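You operate a simulated robot arm through the tools that you are given. There is no shell and no other tool. Be economical: measure what you need, move in short steps, check, and stop when the job is done.

The job below is to be done with a simulated two-armed robot. You get a single attempt, and the scene is never put back.

TASK
Take the two dry pads out of the cabinet and give the damp one a run.
Fine: dry ones on the table at the stop bar; damp one stays put; door shut, hands clear, one press, wait till it ends; fan off. Set down upright: green chafe pad.

It is judged by the outcome, as a careful person would: the job done as asked, and still so three seconds after it is handed in. It fails if anything else is knocked over, pushed out of place, dropped, spilled or broken.

THE ROBOT
Two 6-joint arms with two-finger parallel grippers on one trunk, on a base that drives. Base frame: it is fixed to the floor where the robot stands at the start and does not move with it; the origin is under the middle of the robot, x ahead of it, y to its left, z up. Units: m, rad, N and s.
The left shoulder is at the start at [-0.093, 0.177, 0.795], the right one opposite. With the tool pointing down near the work surface each hand reaches from about 0.1 to 0.68 m from the robot's upright axis, wherever it stands, measured 20 degrees to its own side. Places, roughly: burst button [-9.5, 6.5, 0.9]; cabinet door [0.9, 0.2, 0.9]; fan switch [0.7, -0.2, 0.9]; heat dial [0.7, -0.2, 0.8]; start button of the drier [0.7, -0.1, 1]; table at the stop bar [-0.8, 0.2, 0.8]. Payload 1.57 kg a hand.
Tool frame (each hand has its own): the origin (TCP) lies between the finger pads and is the grasp point; the fingertips stand 0.03 m ahead of it; z points along the fingers, y is the line along which they close. Largest opening 0.08 m; finger width 0.017, thickness 0.012; the body of the gripper, 0.04 by 0.082 m, starts 0.08 m behind the TCP.
Orientation is that of the tool frame in the base frame, as a unit quaternion [w, x, y, z]. With the fingers straight down and closing along the base's y, the tool's x points along the base's -x, its y along +y and its z along -z.

THE INTERFACE
- The arms move only by the tool arm_command. It takes "left_motion", "right_motion" or both (then of equal length, played together; a hand with none holds still); each is a list of rows, each an object of numbers (a shift or turn left out is 0, a gripper value left out holds the last): "x", "y", "z": the shift along the base's x, y, z in m; "ax", "ay", "az": the turn, a rotation vector about the base's x, y, z in rad; "fingers": the finger opening in m, from 0 to 0.08. In form: [{"x": .., "y": .., "z": .., "ax": .., "ay": .., "az": .., "fingers": ..}, ...]. A call has 1 to 8 rows; each row is the pose to reach, as a shift and turn from the pose commanded when the call began. Each row takes 0.2 s and may step no farther than 0.05 m and 0.15 rad from the row before; otherwise, or with a gripper value out of range, the whole call is refused. Where a pose cannot be reached the arm comes as near as it can. A force on the tool above 40 N (or 10 N above the force at the start of the call, whichever is more), or a blocked arm, ends the call early, and 0.2 s more pass. The fingers move at their own pace (about 0.072 m/s each) and stop on an object; they squeeze with about 30 N. The grip force told is the motor's: it shows also when the fingers shut on nothing. Time passes only in rows, and 0.2 s behind the last, so rows that repeat a pose let the fingers close. The reply holds the time, the measured pose of the TCP, the force on the tool along the base axes, the opening and the grip force, in the units named above and with some noise, with the torque about the TCP (base axes, N m) and any sound that the robot's microphone picked up.
- Cameras (640 x 400 px; columns grow to the right, rows downward): "scene" is now at [-0.0139, 0.0558, 1.5157]; the picture's right is [0.81, -0.58, 0.00], its down [-0.45, -0.63, -0.63] and it looks along [0.37, 0.51, -0.78] (base axes); focal length 214 px, centre (320, 200). "left" rides on the left gripper at [0.072, 0.007, -0.122] in its tool frame; the picture's right is [-0.09, 1.00, 0.00], its down [-0.84, -0.08, -0.54] and it looks along [-0.54, -0.05, 0.84] (tool axes); focal length 238 px, centre (320, 200). "right" rides on the right gripper at [0.072, -0.007, -0.122] in its tool frame; the picture's right is [0.09, 1.00, 0.00], its down [-0.84, 0.08, -0.54] and it looks along [-0.54, 0.05, 0.84] (tool axes); focal length 238 px, centre (320, 200).
- capture(camera): a new picture of that camera. It takes no simulated time.
- lift_body(by): slides the trunk up (or, below 0, down) by that many m; the arms and the scene camera ride with it, the base frame stays. It gives what a move gives, with no picture.
- drive_base(legs): drives the robot by 1 to 6 legs, each [ahead, left, turn to the left] in m, m and rad, along the robot's own axes; the way and the turn of a leg run together, so that a leg with both is an arc; at most 1.5 m and 3.142 rad a leg. The arms and the cameras ride along, it lands a little off, and it stops where it bumps. It gives what a move gives.
- pan_tilt(pan, tilt): turns the head with the scene camera to pan (to the left, within 2.496 rad either way) and tilt (down, from -0.506 to 1.204), counted from straight ahead of the robot. It gives what a move gives.
- point_at(camera, pixels): for up to 12 pixels [column, row] of the newest picture of that camera ("zoom" is the newest enlarged one), the place [x, y, z] in the base frame of the surface seen there, good to about 0.002 m, but the place of the scene camera against the robot may be out by one fixed shift of up to 0.025 m in any direction. It takes no simulated time.
- close_up(camera, box): a new picture of the part [left, top, right, bottom] of that camera's present view, enlarged. It takes no simulated time.
- hand_in(): hands the job in; it is judged then, once.

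Keep the steps short. Do not move on a guess: measure, check each grasp and each placing, and mend mistakes. In all there are 80 turns and 70 pictures (those below and enlarged ones count). Leave the grippers open and the arms clear of the work at the hand-in unless told otherwise, and finish with a single line.

The tools are called after "Request:" as name(argument=value, ...) on one line, values as JSON. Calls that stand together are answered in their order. arm_command: Moves the arms, as the interface text tells. Its arguments: {"type":"object","properties":{"left_motion":{"type":"array","items":{"type":"object","properties":{"x":{"type":"number"},"y":{"type":"number"},"z":{"type":"number"},"ax":{"type":"number"},"ay":{"type":"number"},"az":{"type":"number"},"fingers":{"type":"number"}}}},"right_motion":{"type":"array","items":{"type":"object","properties":{"x":{"type":"number"},"y":{"type":"number"},"z":{"type":"number"},"ax":{"type":"number"},"ay":{"type":"number"},"az":{"type":"number"},"fingers":{"type":"number"}}}}},"required":[]} The other tools are called the same way: lift_body (by) slides the trunk up or down; drive_base (legs) drives the base; pan_tilt (pan, tilt) turns the head that bears the scene camera; capture (camera) takes a picture; point_at (camera, pixels) gives the place of the surface under pixels of a picture; close_up (camera, box) takes an enlarged picture of a part of a camera's view; hand_in () hands the job in.

At the start:

```text
time: 0.0
left_tool_pos: [0.4992, 0.2349, 1.1817]
left_tcp_rot: [-0.001, 0.0, 1.0, 0.001]
left_force: [0.4, -0.5, -0.8]
left_wrist_torque: [0.01, 0.0, -0.04]
left_gripper_width: 0.08
left_grasp_force: 0.0
right_tool_pos: [0.4182, -0.1926, 1.1762]
right_tcp_rot: [0.0, 0.0, 1.0, 0.0]
right_force: [-0.5, 0.3, -0.7]
right_wrist_torque: [0.0, 0.03, -0.01]
right_gripper_width: 0.0801
right_grasp_force: 0.0
trunk travel left (down, up): [-0.239, 0.089]
robot x, y, heading: [-0.0002, 0.0026, 0.003]
head pan, tilt: [0.948, 0.894]
```

scene: 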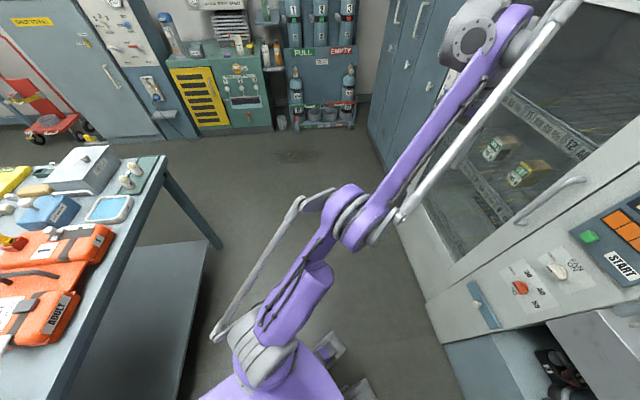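
right: 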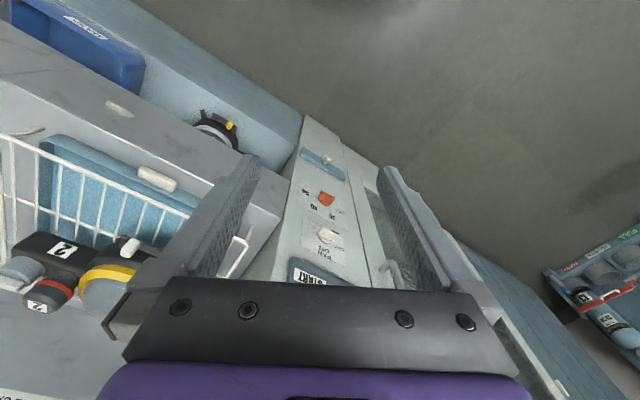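
left: 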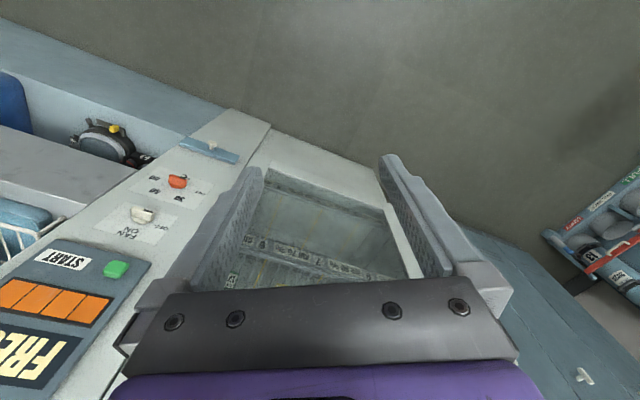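

I'll turn the head towards the cabinet ahead and look.

Request:
pan_tilt(pan=0.1, tilt=0.6)

Request:
capture(camera="scene")

```text
time: 1.2
left_tool_pos: [0.4988, 0.234, 1.1818]
left_tcp_rot: [-0.001, 0.0, 1.0, 0.0]
left_force: [0.5, -0.4, 0.1]
left_wrist_torque: [0.01, -0.02, -0.02]
left_gripper_width: 0.08
left_grasp_force: 0.1
right_tool_pos: [0.4175, -0.1929, 1.1758]
right_tcp_rot: [0.0, 0.0, 1.0, 0.0]
right_force: [0.3, -0.8, 0.1]
right_wrist_torque: [0.0, 0.04, -0.01]
right_gripper_width: 0.0798
right_grasp_force: 0.1
trunk travel left (down, up): [-0.239, 0.089]
robot x, y, heading: [0.002, -0.0004, 0.002]
head pan, tilt: [0.099, 0.6]
```

```text
66 pictures are left
```

scene: 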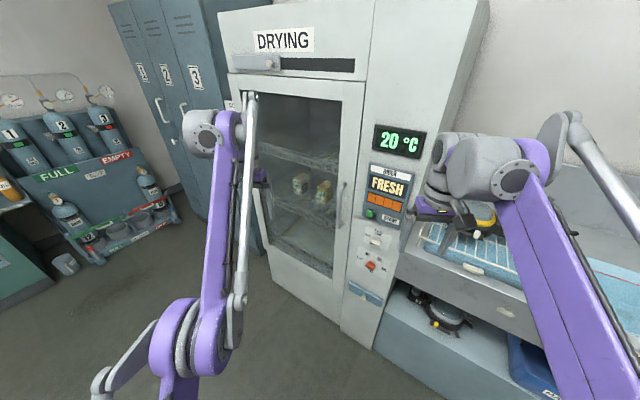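

I see the cabinet ahead, rotated a bit. Zooming in on the panel and door.

Request:
close_up(camera="scene", box=[330, 110, 430, 310])

Request:
close_up(camera="scene", box=[220, 20, 380, 280])

Request:
point_at(camera="scene", pixels=[[342, 187], [341, 203], [369, 213], [376, 237], [371, 267], [301, 185], [325, 190], [362, 85], [230, 75], [335, 275], [364, 293], [270, 268]])

```text
2.00 times, centred on (380, 210) of scene
```

zoom: 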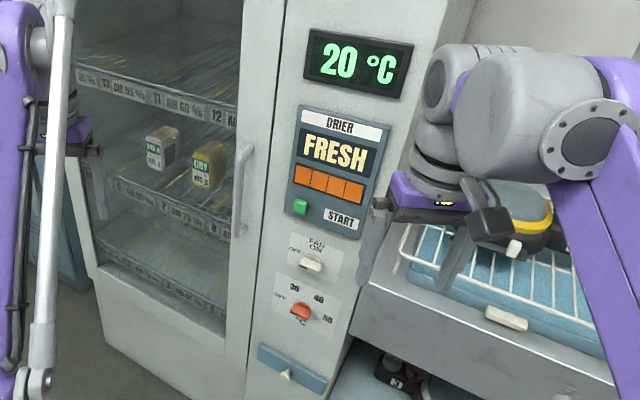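

```text
1.54 times, centred on (300, 150) of scene
```

zoom: 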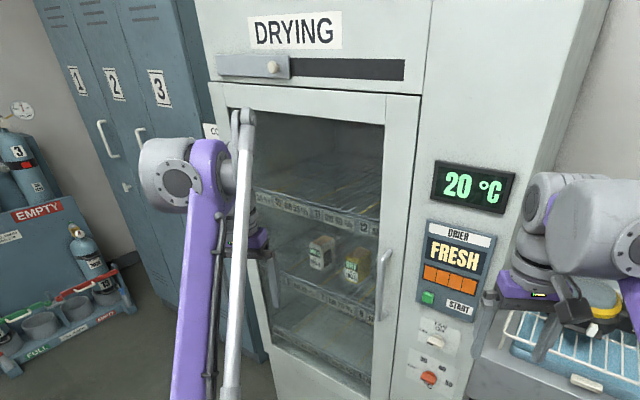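

```text
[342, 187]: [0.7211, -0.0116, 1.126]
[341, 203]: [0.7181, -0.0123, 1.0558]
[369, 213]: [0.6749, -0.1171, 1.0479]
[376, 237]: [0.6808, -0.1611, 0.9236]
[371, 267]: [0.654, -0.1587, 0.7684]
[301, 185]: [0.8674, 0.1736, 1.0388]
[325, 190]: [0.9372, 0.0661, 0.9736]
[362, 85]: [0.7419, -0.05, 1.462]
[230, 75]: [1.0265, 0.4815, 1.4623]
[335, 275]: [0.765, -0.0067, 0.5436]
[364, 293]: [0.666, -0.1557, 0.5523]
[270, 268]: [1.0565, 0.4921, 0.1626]
```

Next I zoom hard on the pads, and look at the table behind-left.

Request:
close_up(camera="scene", box=[280, 165, 344, 205])

Request:
close_up(camera="scene", box=[344, 200, 408, 310])

Request:
pan_tilt(pan=2.3, tilt=0.8)

Request:
capture(camera="scene")

```text
10.00 times, centred on (312, 185) of scene
```

zoom: 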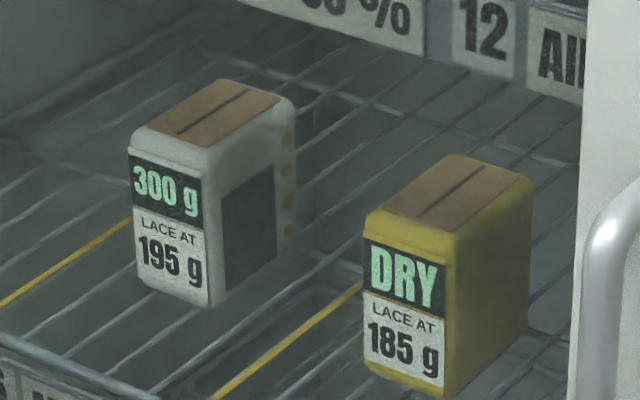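

```text
3.64 times, centred on (376, 255) of scene
```

zoom: 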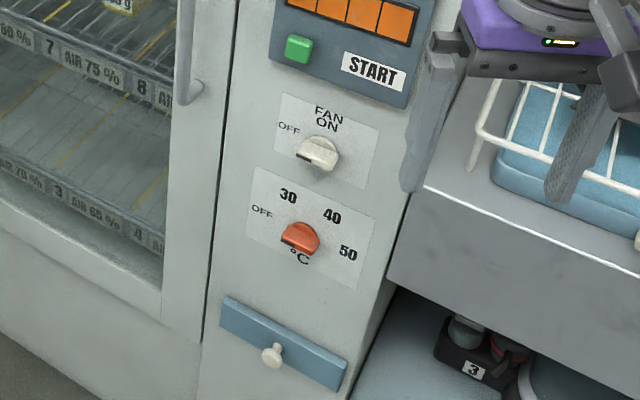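

```text
time: 3.2
left_tool_pos: [0.499, 0.2328, 1.1816]
left_tcp_rot: [0.0, -0.001, 1.0, 0.0]
left_force: [0.1, 0.4, 0.2]
left_wrist_torque: [-0.01, 0.0, 0.03]
left_gripper_width: 0.0798
left_grasp_force: 0.1
right_tool_pos: [0.4191, -0.1945, 1.1749]
right_tcp_rot: [0.0, 0.0, 1.0, 0.0]
right_force: [0.5, -0.7, -0.4]
right_wrist_torque: [-0.03, 0.02, 0.0]
right_gripper_width: 0.0799
right_grasp_force: 0.1
trunk travel left (down, up): [-0.239, 0.089]
robot x, y, heading: [0.0002, -0.0009, -0.002]
head pan, tilt: [2.3, 0.799]
```

```text
61 pictures are left
```

scene: 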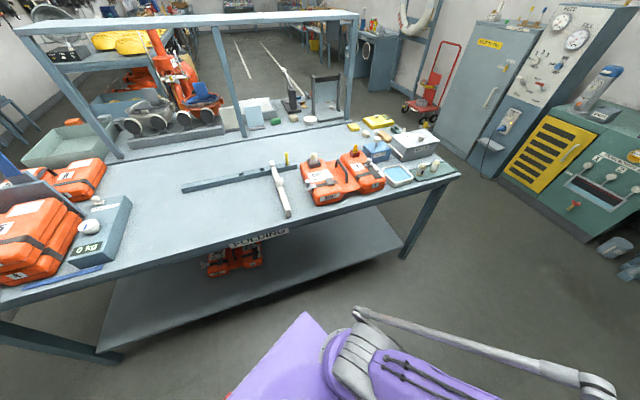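

I look at the table close up: a long bar at about (235,178).

Request:
close_up(camera="scene", box=[160, 110, 340, 240])

Request:
point_at(camera="scene", pixels=[[185, 188], [265, 170], [280, 178], [288, 212], [240, 195], [240, 215], [300, 190], [250, 231], [455, 175], [8, 285], [200, 215], [230, 179]])

Request:
close_up(camera="scene", box=[0, 130, 200, 300])

```text
3.08 times, centred on (250, 175) of scene
```

zoom: 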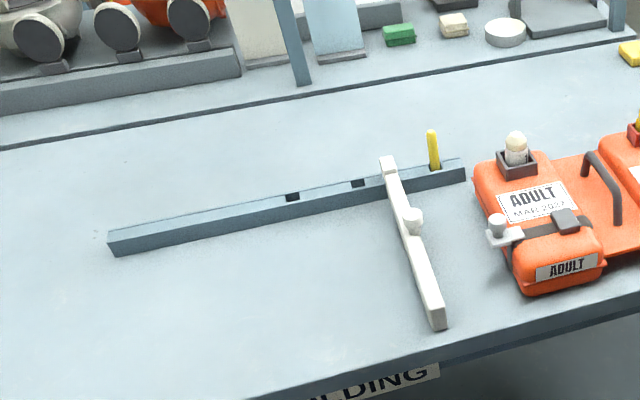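

```text
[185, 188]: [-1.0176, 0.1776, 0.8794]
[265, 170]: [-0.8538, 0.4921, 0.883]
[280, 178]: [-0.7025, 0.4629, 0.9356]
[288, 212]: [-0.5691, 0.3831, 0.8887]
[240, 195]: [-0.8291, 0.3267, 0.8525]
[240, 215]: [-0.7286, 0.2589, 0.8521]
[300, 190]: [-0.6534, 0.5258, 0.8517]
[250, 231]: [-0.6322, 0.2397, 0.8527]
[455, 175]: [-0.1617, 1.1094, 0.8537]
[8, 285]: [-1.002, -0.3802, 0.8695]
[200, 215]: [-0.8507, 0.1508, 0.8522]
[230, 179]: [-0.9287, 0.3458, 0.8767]
```

```text
2.35 times, centred on (100, 215) of scene
```

zoom: 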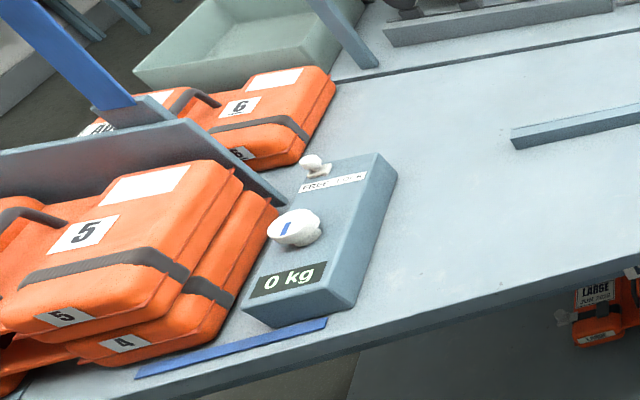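

Cabinet face is turned about -0.49 rad from the base axes. I'll turn the robot to face it squarely and look again.

Request:
drive_base(legs=[[0, 0, -0.489]])

Request:
pan_tilt(pan=0.45, tilt=0.6)

Request:
capture(camera="scene")

```text
time: 5.0
left_tool_pos: [0.551, -0.0278, 1.1822]
left_tcp_rot: [0.0, 0.242, 0.97, 0.0]
left_force: [-0.6, -0.4, 0.2]
left_wrist_torque: [0.02, -0.02, 0.0]
left_gripper_width: 0.0801
left_grasp_force: 0.1
right_tool_pos: [0.2793, -0.3677, 1.1764]
right_tcp_rot: [0.0, 0.242, 0.97, 0.0]
right_force: [-0.4, 0.5, -0.6]
right_wrist_torque: [0.03, -0.01, 0.0]
right_gripper_width: 0.0801
right_grasp_force: 0.0
trunk travel left (down, up): [-0.239, 0.089]
robot x, y, heading: [-0.0016, -0.004, -0.488]
head pan, tilt: [2.3, 0.799]
```

```text
time: 6.9
left_tool_pos: [0.5507, -0.0275, 1.1814]
left_tcp_rot: [0.0, 0.242, 0.97, 0.0]
left_force: [0.5, -0.6, 0.5]
left_wrist_torque: [0.03, 0.01, -0.03]
left_gripper_width: 0.08
left_grasp_force: 0.1
right_tool_pos: [0.2783, -0.3673, 1.1752]
right_tcp_rot: [-0.001, 0.243, 0.97, 0.001]
right_force: [-0.4, 1.2, -0.4]
right_wrist_torque: [0.0, -0.02, -0.01]
right_gripper_width: 0.0799
right_grasp_force: 0.1
trunk travel left (down, up): [-0.239, 0.089]
robot x, y, heading: [-0.0004, 0.0009, -0.489]
head pan, tilt: [0.45, 0.6]
```

```text
58 pictures are left
```

scene: 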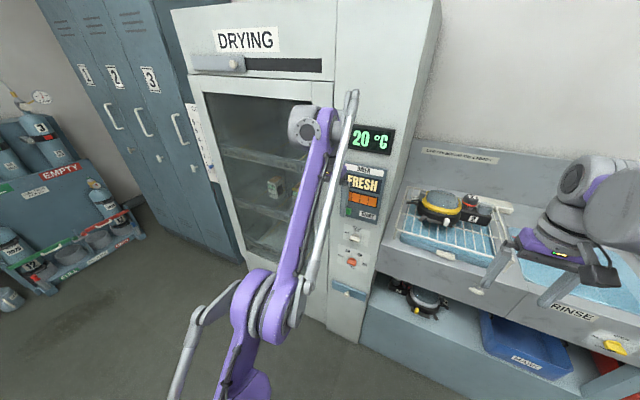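

Now I turn both hands so the fingers point at the cabinet (horizontal), TCPs held in place.

Request:
arm_command(left_motion=[{"ax": -0.0658, "ay": -0.1236}, {"ax": -0.1316, "ay": -0.2472}, {"ax": -0.1974, "ay": -0.3709}, {"ax": -0.2632, "ay": -0.4945}, {"ax": -0.329, "ay": -0.618}, {"ax": -0.3948, "ay": -0.7417}, {"ax": -0.4606, "ay": -0.8654}, {"ax": -0.5264, "ay": -0.989}], right_motion=[{"ax": -0.0658, "ay": -0.1236}, {"ax": -0.1316, "ay": -0.2472}, {"ax": -0.1974, "ay": -0.3709}, {"ax": -0.2632, "ay": -0.4945}, {"ax": -0.329, "ay": -0.618}, {"ax": -0.3948, "ay": -0.7417}, {"ax": -0.4606, "ay": -0.8654}, {"ax": -0.5264, "ay": -0.989}])

Request:
arm_command(left_motion=[{"ax": -0.0526, "ay": -0.0989}, {"ax": -0.1052, "ay": -0.1978}, {"ax": -0.158, "ay": -0.297}, {"ax": -0.2115, "ay": -0.3974}], right_motion=[{"ax": -0.0526, "ay": -0.0989}, {"ax": -0.1052, "ay": -0.1978}, {"ax": -0.158, "ay": -0.297}, {"ax": -0.2115, "ay": -0.3974}])

Request:
capture(camera="left")

Request:
capture(camera="scene")

```text
time: 8.7
left_tool_pos: [0.5498, -0.0283, 1.1835]
left_tcp_rot: [0.516, 0.205, 0.822, -0.128]
left_force: [0.2, -0.1, 0.2]
left_wrist_torque: [0.02, 0.0, 0.01]
left_gripper_width: 0.08
left_grasp_force: 0.0
left hand out of reach, approached as far as the arm can: row 1, 2
right_tool_pos: [0.2805, -0.3682, 1.1758]
right_tcp_rot: [0.517, 0.205, 0.821, -0.129]
right_force: [0.3, 1.3, 0.6]
right_wrist_torque: [0.03, -0.02, 0.01]
right_gripper_width: 0.0802
right_grasp_force: 0.1
trunk travel left (down, up): [-0.239, 0.089]
robot x, y, heading: [-0.0019, -0.0007, -0.49]
head pan, tilt: [0.45, 0.6]
```

```text
time: 9.7
left_tool_pos: [0.5508, -0.0279, 1.1828]
left_tcp_rot: [0.686, 0.172, 0.686, -0.171]
left_force: [0.1, 0.3, 0.1]
left_wrist_torque: [0.02, 0.03, -0.08]
left_gripper_width: 0.0797
left_grasp_force: 0.1
right_tool_pos: [0.2834, -0.3614, 1.1729]
right_tcp_rot: [0.652, 0.168, 0.723, -0.151]
right_force: [-0.1, 0.3, 0.2]
right_wrist_torque: [-0.02, -0.01, -0.02]
right_gripper_width: 0.08
right_grasp_force: 0.1
right hand out of reach, approached as far as the arm can: row 3, 4
trunk travel left (down, up): [-0.239, 0.089]
robot x, y, heading: [-0.0016, 0.0014, -0.486]
head pan, tilt: [0.45, 0.6]
```

```text
57 pictures are left
```

left: 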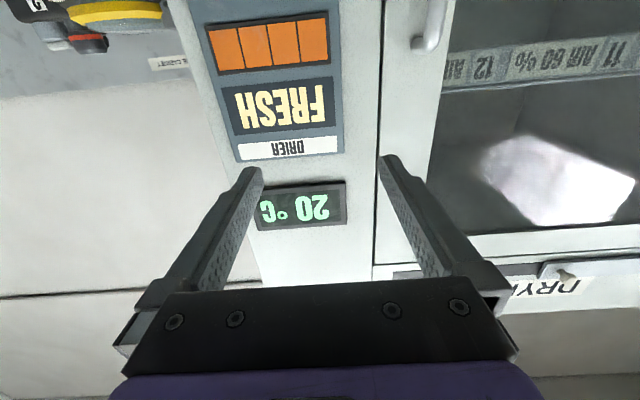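

```text
56 pictures are left
```

scene: 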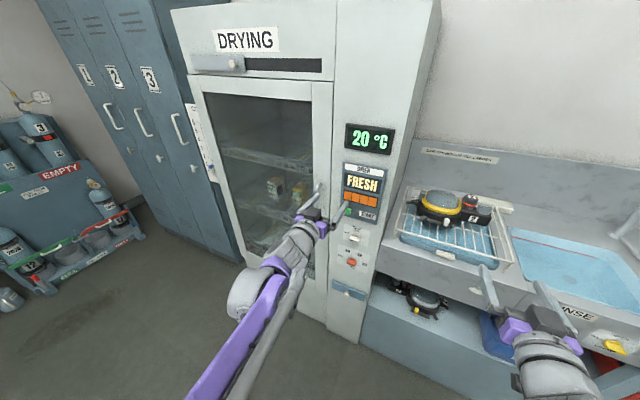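

Left view: handle's upper end at about (425,40) (image is upside-down). I measure it along with the panel and door edges.

Request:
point_at(camera="left", pixels=[[427, 38], [432, 20], [437, 5], [400, 60], [360, 60], [345, 230], [480, 245], [620, 235], [270, 45], [415, 43]])

Request:
point_at(camera="scene", pixels=[[318, 185], [316, 200], [270, 185], [276, 188], [296, 188], [348, 211], [192, 75], [333, 80], [355, 239], [351, 262]])

Request:
close_up(camera="scene", box=[190, 80, 400, 300])

```text
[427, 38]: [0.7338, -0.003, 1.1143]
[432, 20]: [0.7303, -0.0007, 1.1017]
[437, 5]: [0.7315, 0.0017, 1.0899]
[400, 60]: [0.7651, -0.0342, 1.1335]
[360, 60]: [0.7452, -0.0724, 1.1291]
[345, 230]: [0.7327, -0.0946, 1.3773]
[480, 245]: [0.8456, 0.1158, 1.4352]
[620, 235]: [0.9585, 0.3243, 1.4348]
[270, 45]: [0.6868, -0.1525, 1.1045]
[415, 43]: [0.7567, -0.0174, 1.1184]
```

```text
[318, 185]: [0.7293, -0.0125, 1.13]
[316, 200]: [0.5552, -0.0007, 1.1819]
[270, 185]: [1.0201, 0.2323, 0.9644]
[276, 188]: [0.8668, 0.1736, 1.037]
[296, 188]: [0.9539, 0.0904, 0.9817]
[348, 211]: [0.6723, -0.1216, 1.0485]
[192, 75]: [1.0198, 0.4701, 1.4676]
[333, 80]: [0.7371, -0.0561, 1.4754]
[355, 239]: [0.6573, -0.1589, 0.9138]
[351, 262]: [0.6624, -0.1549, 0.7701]
```

```text
1.82 times, centred on (295, 190) of scene
```

zoom: 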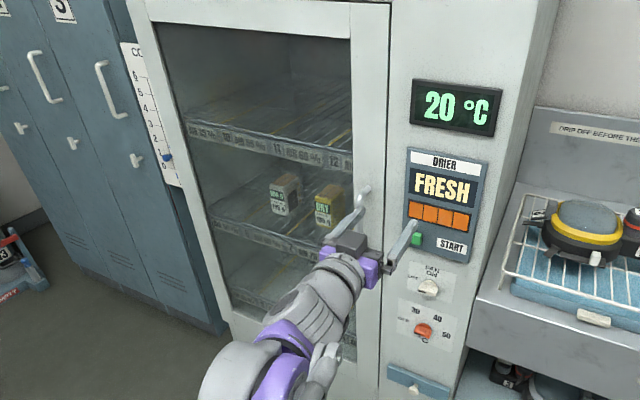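

Handle front measured at about (0.731, 0.000), z from 1.12 downward. I bring the left hand in front of it (left 0.109, down 0.125), fingers open.

Request:
arm_command(left_motion=[{"x": 0.0128, "y": 0.024, "z": -0.031}, {"x": 0.0256, "y": 0.048, "z": -0.062}, {"x": 0.0384, "y": 0.072, "z": -0.094}, {"x": 0.0512, "y": 0.0963, "z": -0.125}])

Request:
capture(camera="left")

```text
time: 10.7
left_tool_pos: [0.6039, 0.0695, 1.0556]
left_tcp_rot: [0.686, 0.17, 0.687, -0.171]
left_force: [0.7, -0.9, -0.3]
left_wrist_torque: [-0.03, 0.0, 0.0]
left_gripper_width: 0.0799
left_grasp_force: 0.1
right_tool_pos: [0.2837, -0.3604, 1.174]
right_tcp_rot: [0.653, 0.169, 0.723, -0.15]
right_force: [0.4, 0.3, 0.6]
right_wrist_torque: [0.04, 0.01, -0.03]
right_gripper_width: 0.08
right_grasp_force: 0.0
trunk travel left (down, up): [-0.239, 0.089]
robot x, y, heading: [-0.0021, 0.0004, -0.489]
head pan, tilt: [0.45, 0.6]
```

```text
54 pictures are left
```

left: 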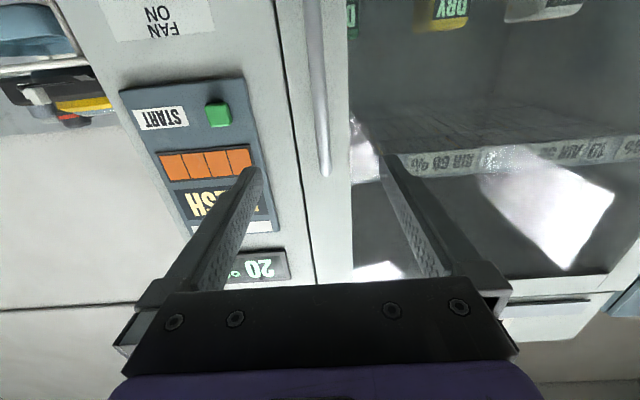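

The handle sits at column ~320 between the fingertips (250 and 390). I measure handle and pads.

Request:
point_at(camera="left", pixels=[[320, 120], [316, 60], [313, 20], [325, 165], [450, 10], [352, 18], [540, 10], [217, 113], [420, 163], [335, 100]])

Request:
close_up(camera="left", box=[330, 0, 640, 100])

```text
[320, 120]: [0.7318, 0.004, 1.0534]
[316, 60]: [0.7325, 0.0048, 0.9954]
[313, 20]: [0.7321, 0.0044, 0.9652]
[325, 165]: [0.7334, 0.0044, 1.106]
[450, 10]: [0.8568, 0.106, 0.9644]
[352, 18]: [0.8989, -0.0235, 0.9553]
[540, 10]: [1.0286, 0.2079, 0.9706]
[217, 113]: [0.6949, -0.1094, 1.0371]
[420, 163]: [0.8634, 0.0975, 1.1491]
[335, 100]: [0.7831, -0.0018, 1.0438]
```

```text
2.06 times, centred on (485, 50) of left
```

zoom: 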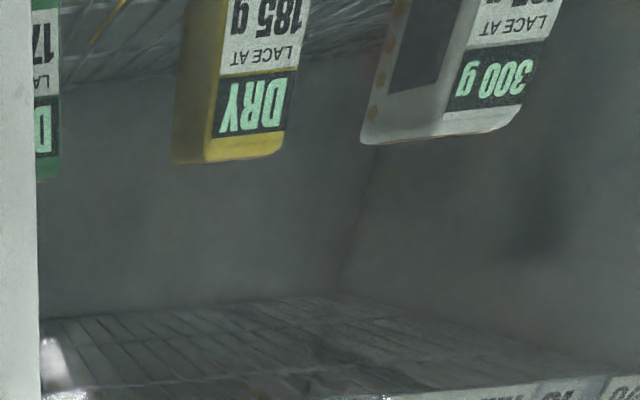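

Centered. Move forward 0.147 onto the handle, then close.

Request:
arm_command(left_motion=[{"x": 0.0433, "y": -0.022}, {"x": 0.0865, "y": -0.044}, {"x": 0.1298, "y": -0.066}, {"x": 0.1298, "y": -0.066, "fingers": 0.0}, {"x": 0.1298, "y": -0.066, "fingers": 0.0}, {"x": 0.1298, "y": -0.066, "fingers": 0.0}])

```text
time: 12.1
left_tool_pos: [0.7314, 0.0049, 1.057]
left_tcp_rot: [0.686, 0.169, 0.687, -0.17]
left_force: [9.1, 11.6, 7.1]
left_wrist_torque: [0.0, -0.17, 0.12]
left_gripper_width: 0.0159
left_grasp_force: 28.8
right_tool_pos: [0.2841, -0.3604, 1.1746]
right_tcp_rot: [0.654, 0.169, 0.722, -0.15]
right_force: [-0.1, -0.2, -0.3]
right_wrist_torque: [-0.01, 0.03, 0.02]
right_gripper_width: 0.0801
right_grasp_force: 0.0
trunk travel left (down, up): [-0.239, 0.089]
robot x, y, heading: [-0.0001, -0.0002, -0.484]
head pan, tilt: [0.45, 0.6]
```

Handle gripped (opening 0.016). Pull the door open along its arc, first 0.24 rad.

Request:
arm_command(left_motion=[{"x": -0.0364, "y": 0.0259, "az": -0.08}, {"x": -0.0704, "y": 0.0546, "az": -0.16}, {"x": -0.1022, "y": 0.0859, "az": -0.24}])

Request:
capture(camera="scene")

```text
time: 12.9
left_tool_pos: [0.6301, 0.0872, 1.056]
left_tcp_rot: [0.661, 0.251, 0.661, -0.252]
left_force: [5.3, 6.7, 12.6]
left_wrist_torque: [0.46, 0.25, 0.22]
left_gripper_width: 0.0159
left_grasp_force: 31.5
right_tool_pos: [0.2825, -0.3602, 1.1747]
right_tcp_rot: [0.653, 0.17, 0.722, -0.151]
right_force: [0.1, -0.4, 0.8]
right_wrist_torque: [-0.02, 0.03, -0.02]
right_gripper_width: 0.0797
right_grasp_force: 0.1
trunk travel left (down, up): [-0.239, 0.089]
robot x, y, heading: [-0.0025, -0.0015, -0.489]
head pan, tilt: [0.45, 0.6]
```

```text
52 pictures are left
```

scene: 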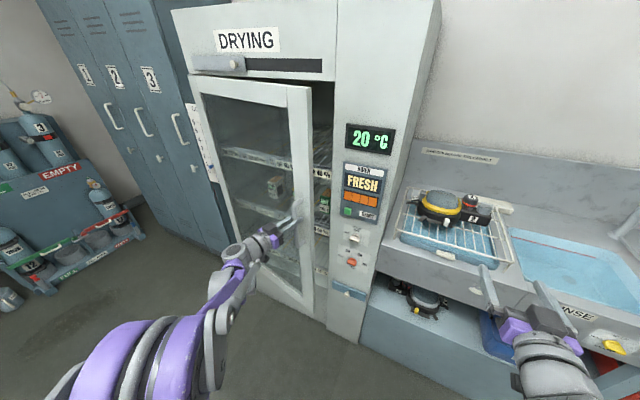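

Door follows. Continue to about 0.72 rad.

Request:
arm_command(left_motion=[{"x": -0.0291, "y": 0.0338, "az": -0.08}, {"x": -0.0554, "y": 0.0697, "az": -0.16}, {"x": -0.0788, "y": 0.1077, "az": -0.24}, {"x": -0.099, "y": 0.1475, "az": -0.32}, {"x": -0.116, "y": 0.1886, "az": -0.4}, {"x": -0.1298, "y": 0.231, "az": -0.48}])

Request:
capture(camera="scene")

```text
time: 13.8
left_tool_pos: [0.5378, 0.2089, 1.0573]
left_tcp_rot: [0.616, 0.343, 0.622, -0.34]
left_force: [-5.2, -1.4, -5.6]
left_wrist_torque: [-0.28, -0.18, 0.13]
left_gripper_width: 0.0156
left_grasp_force: 31.4
right_tool_pos: [0.282, -0.3609, 1.1744]
right_tcp_rot: [0.654, 0.17, 0.722, -0.151]
right_force: [0.0, 0.3, -0.5]
right_wrist_torque: [-0.05, 0.02, -0.01]
right_gripper_width: 0.08
right_grasp_force: 0.1
trunk travel left (down, up): [-0.239, 0.089]
robot x, y, heading: [-0.001, 0.0015, -0.488]
head pan, tilt: [0.45, 0.6]
stopped in row 4 (left hand): the force on the tool passed its limit at 44 N (the readings are from after the stop); the commanded pose is now the measured one
```

```text
51 pictures are left
```

scene: 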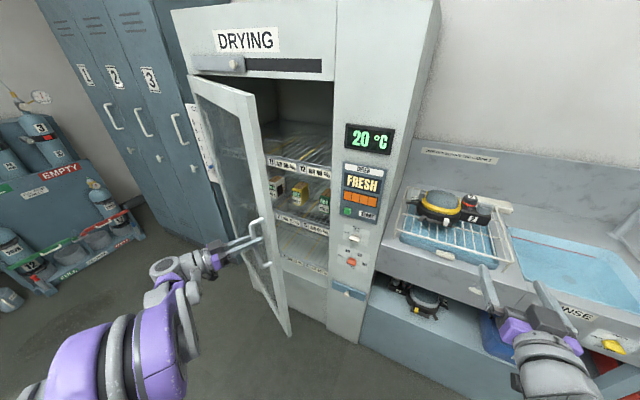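

The real hinge fitted from three handle positions is at (1.052, 0.503), radius 0.592. I carry on along this better arc.

Request:
arm_command(left_motion=[{"x": -0.0219, "y": 0.042, "az": -0.05}, {"x": -0.0403, "y": 0.0857, "az": -0.12}, {"x": -0.0551, "y": 0.1306, "az": -0.2}, {"x": -0.0664, "y": 0.1767, "az": -0.28}, {"x": -0.0739, "y": 0.2234, "az": -0.36}])

Request:
capture(camera="scene")

```text
time: 14.7
left_tool_pos: [0.4825, 0.3379, 1.0572]
left_tcp_rot: [0.575, 0.412, 0.575, -0.41]
left_force: [-16.0, -3.6, 9.4]
left_wrist_torque: [-1.01, -0.2, -0.12]
left_gripper_width: 0.0162
left_grasp_force: 31.4
left hand out of reach, approached as far as the arm can: row 4
right_tool_pos: [0.2808, -0.3624, 1.1744]
right_tcp_rot: [0.653, 0.17, 0.723, -0.149]
right_force: [0.0, -0.6, -0.6]
right_wrist_torque: [0.02, -0.02, -0.04]
right_gripper_width: 0.08
right_grasp_force: 0.1
trunk travel left (down, up): [-0.239, 0.089]
robot x, y, heading: [-0.0005, -0.0007, -0.484]
head pan, tilt: [0.45, 0.6]
stopped in row 4 (left hand): the force on the tool passed its limit at 66 N (the readings are from after the stop); the commanded pose is now the measured one
```

```text
50 pictures are left
```

scene: 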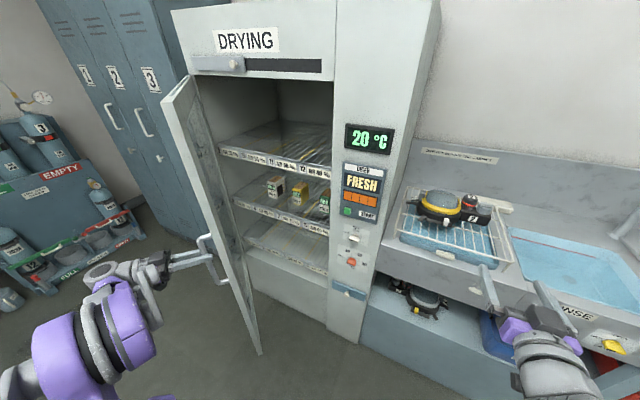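

Door is about 40° open and the arm is at its limit. Release the handle and back off along the fingers.

Request:
arm_command(left_motion=[{"fingers": 0.08}, {"fingers": 0.08}, {"fingers": 0.08}, {"x": -0.013, "y": 0.038}, {"x": -0.026, "y": 0.076}])

Request:
capture(camera="scene")

```text
time: 15.9
left_tool_pos: [0.5034, 0.3731, 1.0457]
left_tcp_rot: [0.581, 0.404, 0.581, -0.403]
left_force: [-22.7, -7.5, 7.9]
left_wrist_torque: [-0.59, 0.21, -0.78]
left_gripper_width: 0.0803
left_grasp_force: 0.1
left hand out of reach, approached as far as the arm can: row 4, 5
right_tool_pos: [0.2811, -0.3613, 1.1748]
right_tcp_rot: [0.654, 0.17, 0.722, -0.15]
right_force: [-0.2, -0.3, -1.0]
right_wrist_torque: [-0.01, 0.01, -0.01]
right_gripper_width: 0.0802
right_grasp_force: 0.0
trunk travel left (down, up): [-0.239, 0.089]
robot x, y, heading: [-0.0009, -0.0012, -0.485]
head pan, tilt: [0.45, 0.6]
```

```text
49 pictures are left
```

scene: 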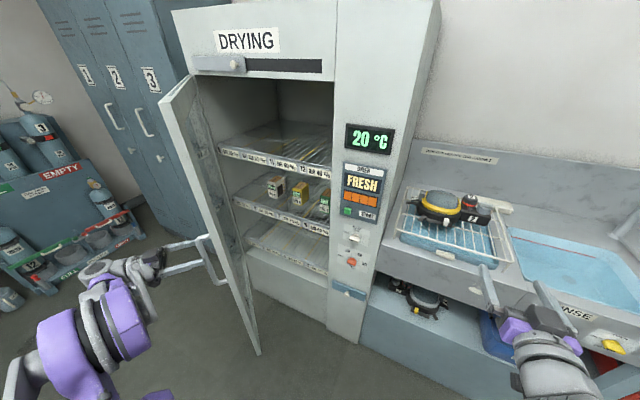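

One finger leans on the handle as the arm is at its limit. I use the base instead: small shift to unload, then back out along the finger line.

Request:
drive_base(legs=[[-0.017, -0.018, 0], [-0.075, 0.071, 0]])

Request:
capture(camera="scene")

```text
time: 17.7
left_tool_pos: [0.4523, 0.4651, 1.044]
left_tcp_rot: [0.581, 0.402, 0.583, -0.401]
left_force: [-0.3, -0.2, -1.0]
left_wrist_torque: [0.02, 0.02, 0.01]
left_gripper_width: 0.0801
left_grasp_force: 0.1
right_tool_pos: [0.2269, -0.269, 1.1755]
right_tcp_rot: [0.654, 0.169, 0.722, -0.15]
right_force: [0.4, -0.5, 0.3]
right_wrist_torque: [0.0, 0.0, -0.02]
right_gripper_width: 0.08
right_grasp_force: 0.1
trunk travel left (down, up): [-0.239, 0.089]
robot x, y, heading: [-0.0524, 0.095, -0.488]
head pan, tilt: [0.45, 0.6]
```

```text
48 pictures are left
```

scene: 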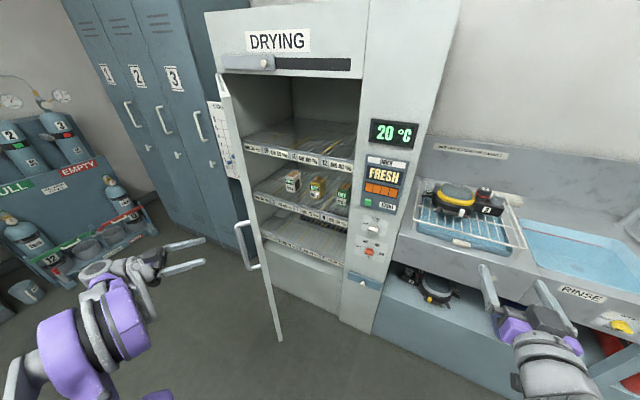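

The door is ~42° open. To push it wider from inside with the left hand, I back the robot off to the right so the left hand can pass the door's free edge.

Request:
drive_base(legs=[[-0.1, 0, 0], [0, -0.22, 0]])

Request:
arm_command(left_motion=[{"x": 0.0, "y": -0.03, "az": 0.1}, {"x": 0.0, "y": -0.06, "az": 0.2}, {"x": 0.0, "y": -0.09, "az": 0.3}, {"x": 0.0, "y": -0.12, "az": 0.4}, {"x": 0.0, "y": -0.15, "az": 0.5}, {"x": 0.0, "y": -0.18, "az": 0.6}, {"x": 0.0, "y": -0.21, "az": 0.7}])

Request:
capture(camera="scene")

```text
time: 21.0
left_tool_pos: [0.2623, 0.3218, 1.0441]
left_tcp_rot: [0.582, 0.401, 0.584, -0.399]
left_force: [-0.4, -0.3, 0.5]
left_wrist_torque: [0.01, 0.01, -0.04]
left_gripper_width: 0.0802
left_grasp_force: 0.0
right_tool_pos: [0.041, -0.4151, 1.1737]
right_tcp_rot: [0.654, 0.168, 0.722, -0.149]
right_force: [0.5, 0.1, 0.3]
right_wrist_torque: [0.0, 0.0, 0.01]
right_gripper_width: 0.08
right_grasp_force: 0.1
trunk travel left (down, up): [-0.239, 0.089]
robot x, y, heading: [-0.2417, -0.0536, -0.488]
head pan, tilt: [0.45, 0.6]
```

```text
time: 22.6
left_tool_pos: [0.262, 0.1104, 1.0466]
left_tcp_rot: [0.684, 0.177, 0.686, -0.176]
left_force: [0.3, 0.7, 0.4]
left_wrist_torque: [-0.02, 0.02, 0.0]
left_gripper_width: 0.0802
left_grasp_force: 0.0
right_tool_pos: [0.0402, -0.4155, 1.1751]
right_tcp_rot: [0.654, 0.168, 0.723, -0.147]
right_force: [-0.7, -0.1, -1.0]
right_wrist_torque: [0.0, -0.01, 0.01]
right_gripper_width: 0.0801
right_grasp_force: 0.1
trunk travel left (down, up): [-0.239, 0.089]
robot x, y, heading: [-0.2417, -0.0543, -0.485]
head pan, tilt: [0.45, 0.6]
```

```text
47 pictures are left
```

scene: 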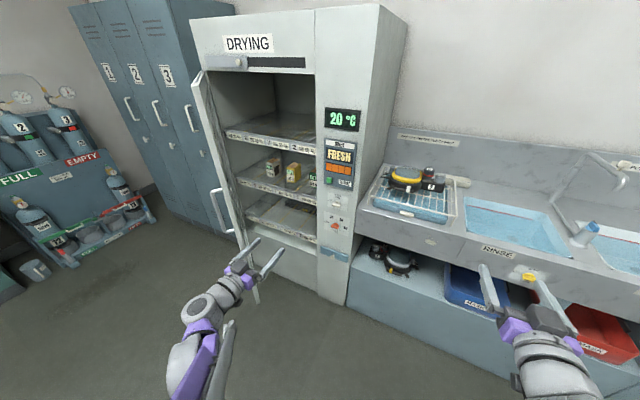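

I measure the door's free edge.

Request:
point_at(camera="scene", pixels=[[199, 90], [215, 160], [240, 240], [212, 110], [232, 180], [216, 195], [250, 240], [272, 166], [293, 173], [310, 178]])

```text
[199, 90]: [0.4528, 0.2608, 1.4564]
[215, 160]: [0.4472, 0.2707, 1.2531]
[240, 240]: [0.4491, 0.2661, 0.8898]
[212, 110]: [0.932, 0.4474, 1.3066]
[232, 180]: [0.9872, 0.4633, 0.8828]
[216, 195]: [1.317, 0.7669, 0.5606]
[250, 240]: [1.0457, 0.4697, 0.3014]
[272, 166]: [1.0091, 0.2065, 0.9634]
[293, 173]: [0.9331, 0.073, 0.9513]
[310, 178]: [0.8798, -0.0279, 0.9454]
```

Free edge at about (0.47, 0.28); my left hand is right of it. Drive forward 0.22 so the hand is inside the door, then left 0.3 to just near contact.

Request:
drive_base(legs=[[0.22, 0, 0], [0, 0.3, 0]])

Request:
capture(camera="scene")

```text
time: 26.6
left_tool_pos: [0.5726, 0.2371, 1.0444]
left_tcp_rot: [0.683, 0.176, 0.686, -0.175]
left_force: [0.4, 0.1, -0.3]
left_wrist_torque: [-0.03, 0.01, -0.03]
left_gripper_width: 0.0801
left_grasp_force: 0.1
right_tool_pos: [0.3547, -0.2873, 1.1754]
right_tcp_rot: [0.654, 0.167, 0.723, -0.148]
right_force: [-0.6, 0.8, 0.0]
right_wrist_torque: [0.01, -0.01, -0.01]
right_gripper_width: 0.08
right_grasp_force: 0.1
trunk travel left (down, up): [-0.239, 0.089]
robot x, y, heading: [0.072, 0.0708, -0.484]
head pan, tilt: [0.45, 0.6]
stopped in leg 2: the robot was blocked; the commanded pose is now the measured one
```

```text
46 pictures are left
```

scene: 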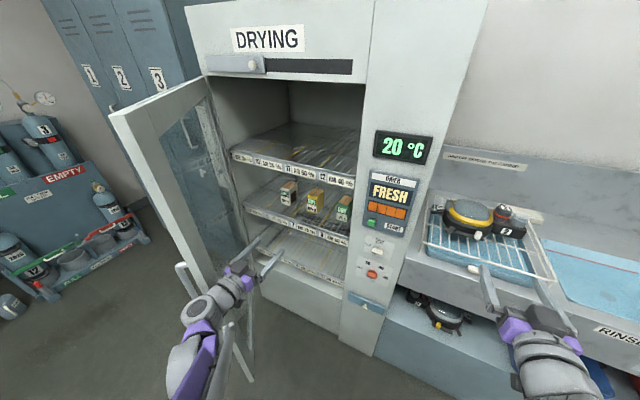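

The base stopped as the hand met the door. I push with the arm to the left instead.

Request:
arm_command(left_motion=[{"x": 0.0188, "y": 0.0353}, {"x": 0.0376, "y": 0.0706}, {"x": 0.0564, "y": 0.106}, {"x": 0.0752, "y": 0.1413}, {"x": 0.094, "y": 0.1766}])

Request:
capture(camera="scene")

```text
time: 27.8
left_tool_pos: [0.6684, 0.4114, 1.045]
left_tcp_rot: [0.684, 0.177, 0.686, -0.176]
left_force: [0.1, 0.3, -0.5]
left_wrist_torque: [0.0, -0.01, -0.03]
left_gripper_width: 0.0798
left_grasp_force: 0.0
right_tool_pos: [0.3539, -0.2887, 1.1729]
right_tcp_rot: [0.654, 0.167, 0.723, -0.148]
right_force: [-0.7, 0.7, 0.2]
right_wrist_torque: [0.01, -0.02, -0.01]
right_gripper_width: 0.0799
right_grasp_force: 0.1
trunk travel left (down, up): [-0.239, 0.089]
robot x, y, heading: [0.0745, 0.0651, -0.484]
head pan, tilt: [0.45, 0.6]
```

```text
45 pictures are left
```

scene: 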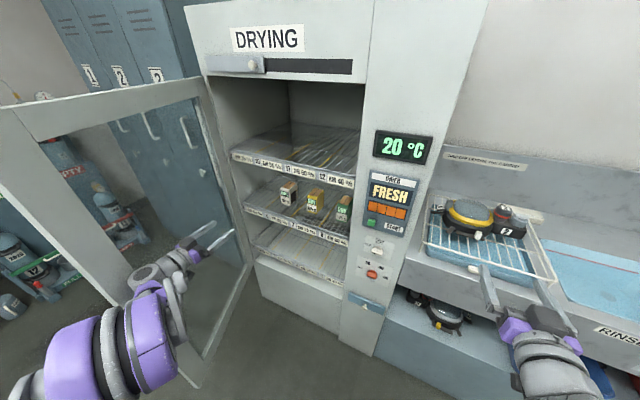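

Door is wider now. Push a bit more with the arm.

Request:
arm_command(left_motion=[{"x": 0.0188, "y": 0.0353}, {"x": 0.0376, "y": 0.0706}, {"x": 0.0564, "y": 0.106}, {"x": 0.0752, "y": 0.1413}])

Request:
point_at(camera="scene", pixels=[[285, 206], [311, 213], [338, 219], [343, 200], [314, 190], [288, 182], [60, 180], [372, 222], [376, 250], [270, 195]])

Request:
close_up(camera="scene", box=[230, 120, 410, 310])

```text
time: 28.8
left_tool_pos: [0.7459, 0.5563, 1.043]
left_tcp_rot: [0.683, 0.175, 0.688, -0.175]
left_force: [-1.0, 0.3, 0.1]
left_wrist_torque: [-0.01, -0.03, -0.02]
left_gripper_width: 0.0799
left_grasp_force: 0.0
right_tool_pos: [0.3555, -0.2868, 1.1741]
right_tcp_rot: [0.654, 0.166, 0.723, -0.147]
right_force: [-0.5, 0.8, -0.5]
right_wrist_torque: [0.01, -0.04, -0.03]
right_gripper_width: 0.08
right_grasp_force: 0.1
trunk travel left (down, up): [-0.239, 0.089]
robot x, y, heading: [0.0676, 0.0721, -0.481]
head pan, tilt: [0.45, 0.6]
```

```text
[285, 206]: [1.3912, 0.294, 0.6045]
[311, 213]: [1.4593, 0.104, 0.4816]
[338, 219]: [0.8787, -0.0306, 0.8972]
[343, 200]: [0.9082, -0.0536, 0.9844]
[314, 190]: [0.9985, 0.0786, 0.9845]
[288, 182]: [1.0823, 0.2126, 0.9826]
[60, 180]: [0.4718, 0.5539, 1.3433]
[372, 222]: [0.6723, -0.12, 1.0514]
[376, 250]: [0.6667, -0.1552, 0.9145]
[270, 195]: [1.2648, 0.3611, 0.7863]
```

```text
2.11 times, centred on (320, 215) of scene
```

zoom: 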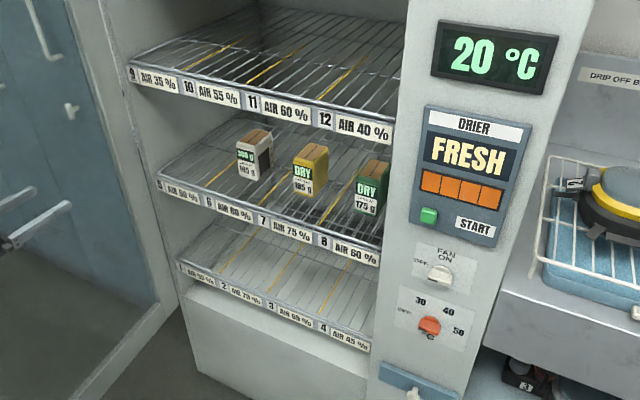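

Door is nearly 90° open. I bring the left hand back to the right, clear of the door, then measure the door.

Request:
arm_command(left_motion=[{"x": -0.0212, "y": -0.0397}, {"x": -0.0424, "y": -0.0794}, {"x": -0.0636, "y": -0.119}, {"x": -0.0848, "y": -0.1588}, {"x": -0.106, "y": -0.1985}, {"x": -0.1272, "y": -0.2382}, {"x": -0.1484, "y": -0.278}])

Request:
pan_tilt(pan=0.8, tilt=0.75)

Request:
capture(camera="scene")

```text
time: 30.4
left_tool_pos: [0.594, 0.2729, 1.0445]
left_tcp_rot: [0.684, 0.177, 0.686, -0.175]
left_force: [0.5, -0.7, -0.2]
left_wrist_torque: [0.01, -0.02, 0.03]
left_gripper_width: 0.0801
left_grasp_force: 0.1
right_tool_pos: [0.3541, -0.2895, 1.1749]
right_tcp_rot: [0.655, 0.168, 0.722, -0.148]
right_force: [0.1, 0.4, 0.0]
right_wrist_torque: [0.01, -0.02, -0.01]
right_gripper_width: 0.0799
right_grasp_force: 0.1
trunk travel left (down, up): [-0.239, 0.089]
robot x, y, heading: [0.0706, 0.071, -0.484]
head pan, tilt: [0.45, 0.6]
```

```text
time: 31.2
left_tool_pos: [0.5957, 0.2742, 1.0447]
left_tcp_rot: [0.684, 0.176, 0.686, -0.175]
left_force: [0.4, 0.0, -0.3]
left_wrist_torque: [0.03, 0.0, 0.03]
left_gripper_width: 0.08
left_grasp_force: 0.1
right_tool_pos: [0.3549, -0.2886, 1.1734]
right_tcp_rot: [0.654, 0.167, 0.723, -0.147]
right_force: [0.5, 0.3, 0.3]
right_wrist_torque: [-0.01, 0.0, 0.01]
right_gripper_width: 0.0802
right_grasp_force: 0.0
trunk travel left (down, up): [-0.239, 0.089]
robot x, y, heading: [0.0692, 0.0678, -0.484]
head pan, tilt: [0.799, 0.75]
```

```text
43 pictures are left
```

scene: 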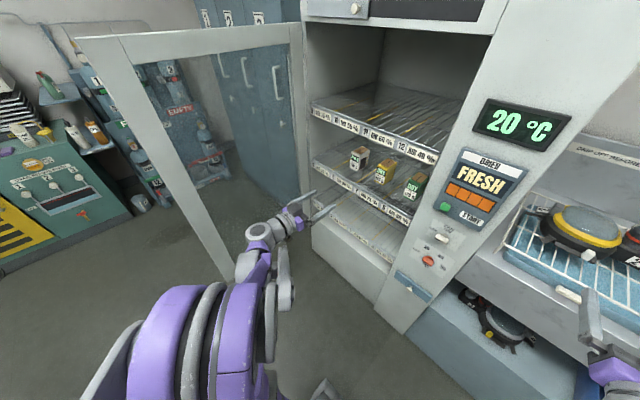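

Door stays open. Check its free edge.

Request:
point_at(camera="scene", pixels=[[150, 120], [180, 190], [210, 250], [300, 60], [309, 215]])

```text
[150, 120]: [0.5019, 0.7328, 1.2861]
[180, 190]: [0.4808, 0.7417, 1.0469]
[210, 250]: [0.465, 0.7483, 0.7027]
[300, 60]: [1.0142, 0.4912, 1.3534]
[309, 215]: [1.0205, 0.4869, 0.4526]
```

Edge at ~(0.50,0.75): 90° open. Bring the left hand further in, then drive left 0.27 and forward 0.1.

Request:
arm_command(left_motion=[{"x": -0.0212, "y": -0.0397}, {"x": -0.0424, "y": -0.0794}, {"x": -0.0636, "y": -0.119}, {"x": -0.0848, "y": -0.1588}, {"x": -0.106, "y": -0.1985}])

Request:
drive_base(legs=[[0, 0.27, 0], [0.08, 0, 0]])

Request:
capture(camera="left")

Request:
capture(camera="scene")

```text
time: 32.4
left_tool_pos: [0.4878, 0.0777, 1.0432]
left_tcp_rot: [0.683, 0.175, 0.687, -0.175]
left_force: [0.7, -0.1, 0.1]
left_wrist_torque: [0.02, 0.02, 0.01]
left_gripper_width: 0.0801
left_grasp_force: 0.0
right_tool_pos: [0.3551, -0.2895, 1.1736]
right_tcp_rot: [0.654, 0.167, 0.723, -0.148]
right_force: [0.4, -0.1, -0.4]
right_wrist_torque: [-0.05, 0.0, -0.03]
right_gripper_width: 0.0799
right_grasp_force: 0.1
trunk travel left (down, up): [-0.239, 0.089]
robot x, y, heading: [0.0692, 0.068, -0.484]
head pan, tilt: [0.799, 0.75]
```

```text
time: 36.0
left_tool_pos: [0.6879, 0.2756, 1.0444]
left_tcp_rot: [0.682, 0.179, 0.687, -0.177]
left_force: [-0.5, -0.1, 0.6]
left_wrist_torque: [0.01, 0.02, 0.0]
left_gripper_width: 0.0801
left_grasp_force: 0.0
right_tool_pos: [0.5519, -0.0886, 1.1741]
right_tcp_rot: [0.653, 0.169, 0.723, -0.149]
right_force: [-0.6, 0.9, -0.5]
right_wrist_torque: [0.01, -0.01, 0.05]
right_gripper_width: 0.0799
right_grasp_force: 0.1
trunk travel left (down, up): [-0.239, 0.089]
robot x, y, heading: [0.2654, 0.2709, -0.483]
head pan, tilt: [0.799, 0.75]
```

```text
42 pictures are left
```

left: 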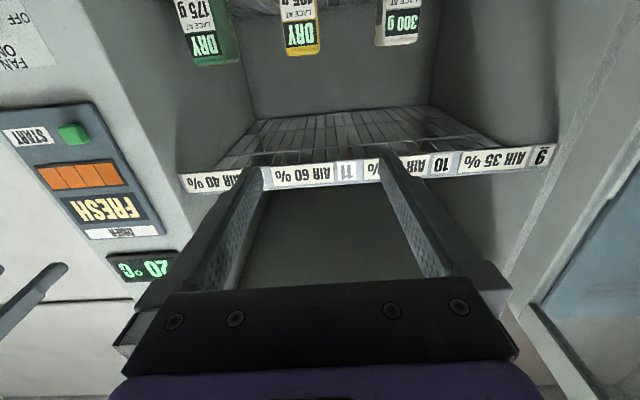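

```text
41 pictures are left
```

scene: 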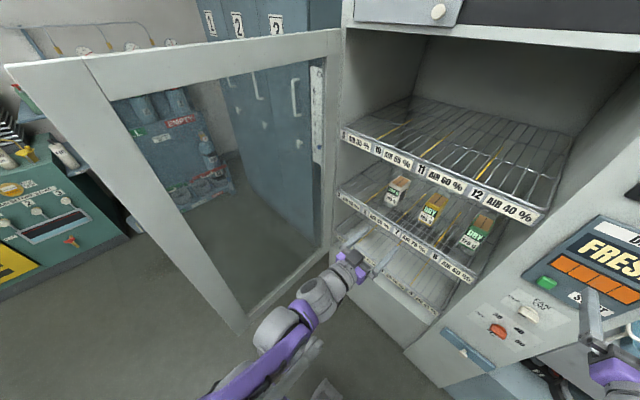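

Both cameras see the pads. Measuring their corners in the left view and tops in the scene view.

Request:
point_at(camera="left", pixels=[[290, 48], [314, 48], [286, 10], [313, 10], [198, 62], [216, 62], [236, 50], [382, 38], [410, 38], [264, 182], [300, 120], [320, 40]])

Request:
close_up(camera="scene", box=[330, 150, 530, 300])

```text
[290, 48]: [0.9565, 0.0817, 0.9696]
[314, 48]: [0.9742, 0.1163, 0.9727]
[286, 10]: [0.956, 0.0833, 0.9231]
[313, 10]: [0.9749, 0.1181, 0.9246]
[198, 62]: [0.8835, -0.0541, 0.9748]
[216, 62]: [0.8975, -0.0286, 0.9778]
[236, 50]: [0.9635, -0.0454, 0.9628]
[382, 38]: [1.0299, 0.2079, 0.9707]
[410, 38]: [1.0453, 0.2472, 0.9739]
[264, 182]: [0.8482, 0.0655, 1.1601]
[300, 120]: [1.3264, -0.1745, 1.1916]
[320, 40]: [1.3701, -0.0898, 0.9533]
```

```text
2.67 times, centred on (430, 225) of scene
```

zoom: 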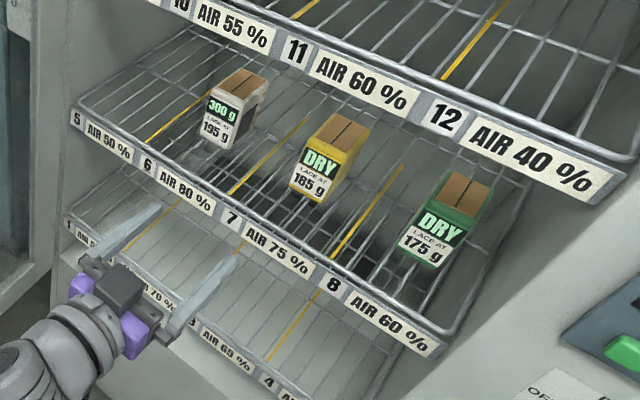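

Pads: fronts at forward depth ≈0.805; yellow centre left ≈0.54, green ≈0.38 (cabinet-aligned). I'll use left hand for yellow, right for green, fingers pitched slightly down. Position both in front.

Request:
arm_command(left_motion=[{"z": -0.014, "ax": 0.033, "ay": 0.062}, {"z": -0.028, "ax": 0.066, "ay": 0.124}, {"z": -0.042, "ax": 0.099, "ay": 0.185}, {"z": -0.056, "ax": 0.132, "ay": 0.247}, {"z": -0.07, "ax": 0.165, "ay": 0.309}], right_motion=[{"x": 0.0157, "y": 0.0294, "z": -0.03, "ax": 0.0235, "ay": 0.044}, {"x": 0.0314, "y": 0.0589, "z": -0.06, "ax": 0.047, "ay": 0.088}, {"x": 0.047, "y": 0.0883, "z": -0.09, "ax": 0.0705, "ay": 0.132}, {"x": 0.0627, "y": 0.1177, "z": -0.12, "ax": 0.094, "ay": 0.1766}, {"x": 0.0784, "y": 0.1472, "z": -0.15, "ax": 0.1175, "ay": 0.2207}])

Request:
drive_base(legs=[[0.11, 0, 0]])

Request:
capture(camera="left")

Request:
capture(camera="right")

```text
time: 37.2
left_tool_pos: [0.687, 0.2786, 0.9741]
left_tcp_rot: [0.553, 0.203, 0.795, -0.145]
left_force: [0.5, 0.1, 0.4]
left_wrist_torque: [-0.02, -0.01, -0.03]
left_gripper_width: 0.0802
left_grasp_force: 0.0
right_tool_pos: [0.6331, 0.0578, 1.0244]
right_tcp_rot: [0.558, 0.189, 0.798, -0.125]
right_force: [-0.3, 0.0, 0.4]
right_wrist_torque: [0.0, 0.0, -0.02]
right_gripper_width: 0.0801
right_grasp_force: 0.2
right hand out of reach, approached as far as the arm can: row 1
trunk travel left (down, up): [-0.239, 0.089]
robot x, y, heading: [0.2652, 0.2771, -0.486]
head pan, tilt: [0.799, 0.75]
```

```text
time: 38.4
left_tool_pos: [0.7817, 0.2283, 0.9751]
left_tcp_rot: [0.553, 0.203, 0.795, -0.144]
left_force: [-0.4, 0.2, 0.3]
left_wrist_torque: [-0.02, 0.0, 0.01]
left_gripper_width: 0.08
left_grasp_force: 0.0
right_tool_pos: [0.7269, 0.0059, 1.0264]
right_tcp_rot: [0.559, 0.19, 0.798, -0.125]
right_force: [0.4, 0.0, 0.1]
right_wrist_torque: [0.02, 0.02, -0.03]
right_gripper_width: 0.0798
right_grasp_force: 0.0
trunk travel left (down, up): [-0.239, 0.089]
robot x, y, heading: [0.3643, 0.2198, -0.489]
head pan, tilt: [0.799, 0.75]
```

```text
39 pictures are left
```

left: 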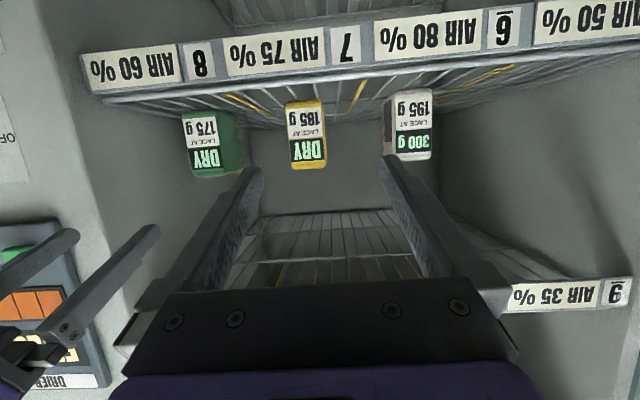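

```text
38 pictures are left
```

right: 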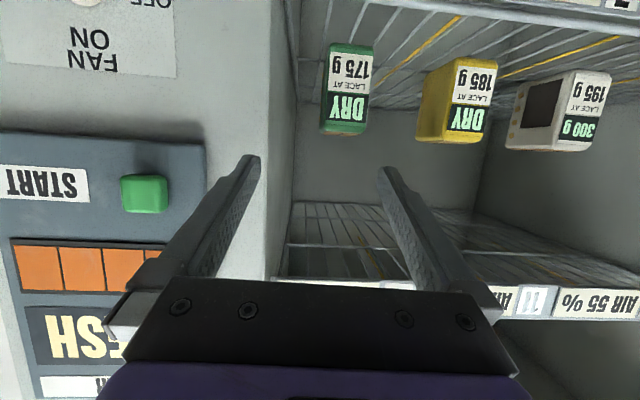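

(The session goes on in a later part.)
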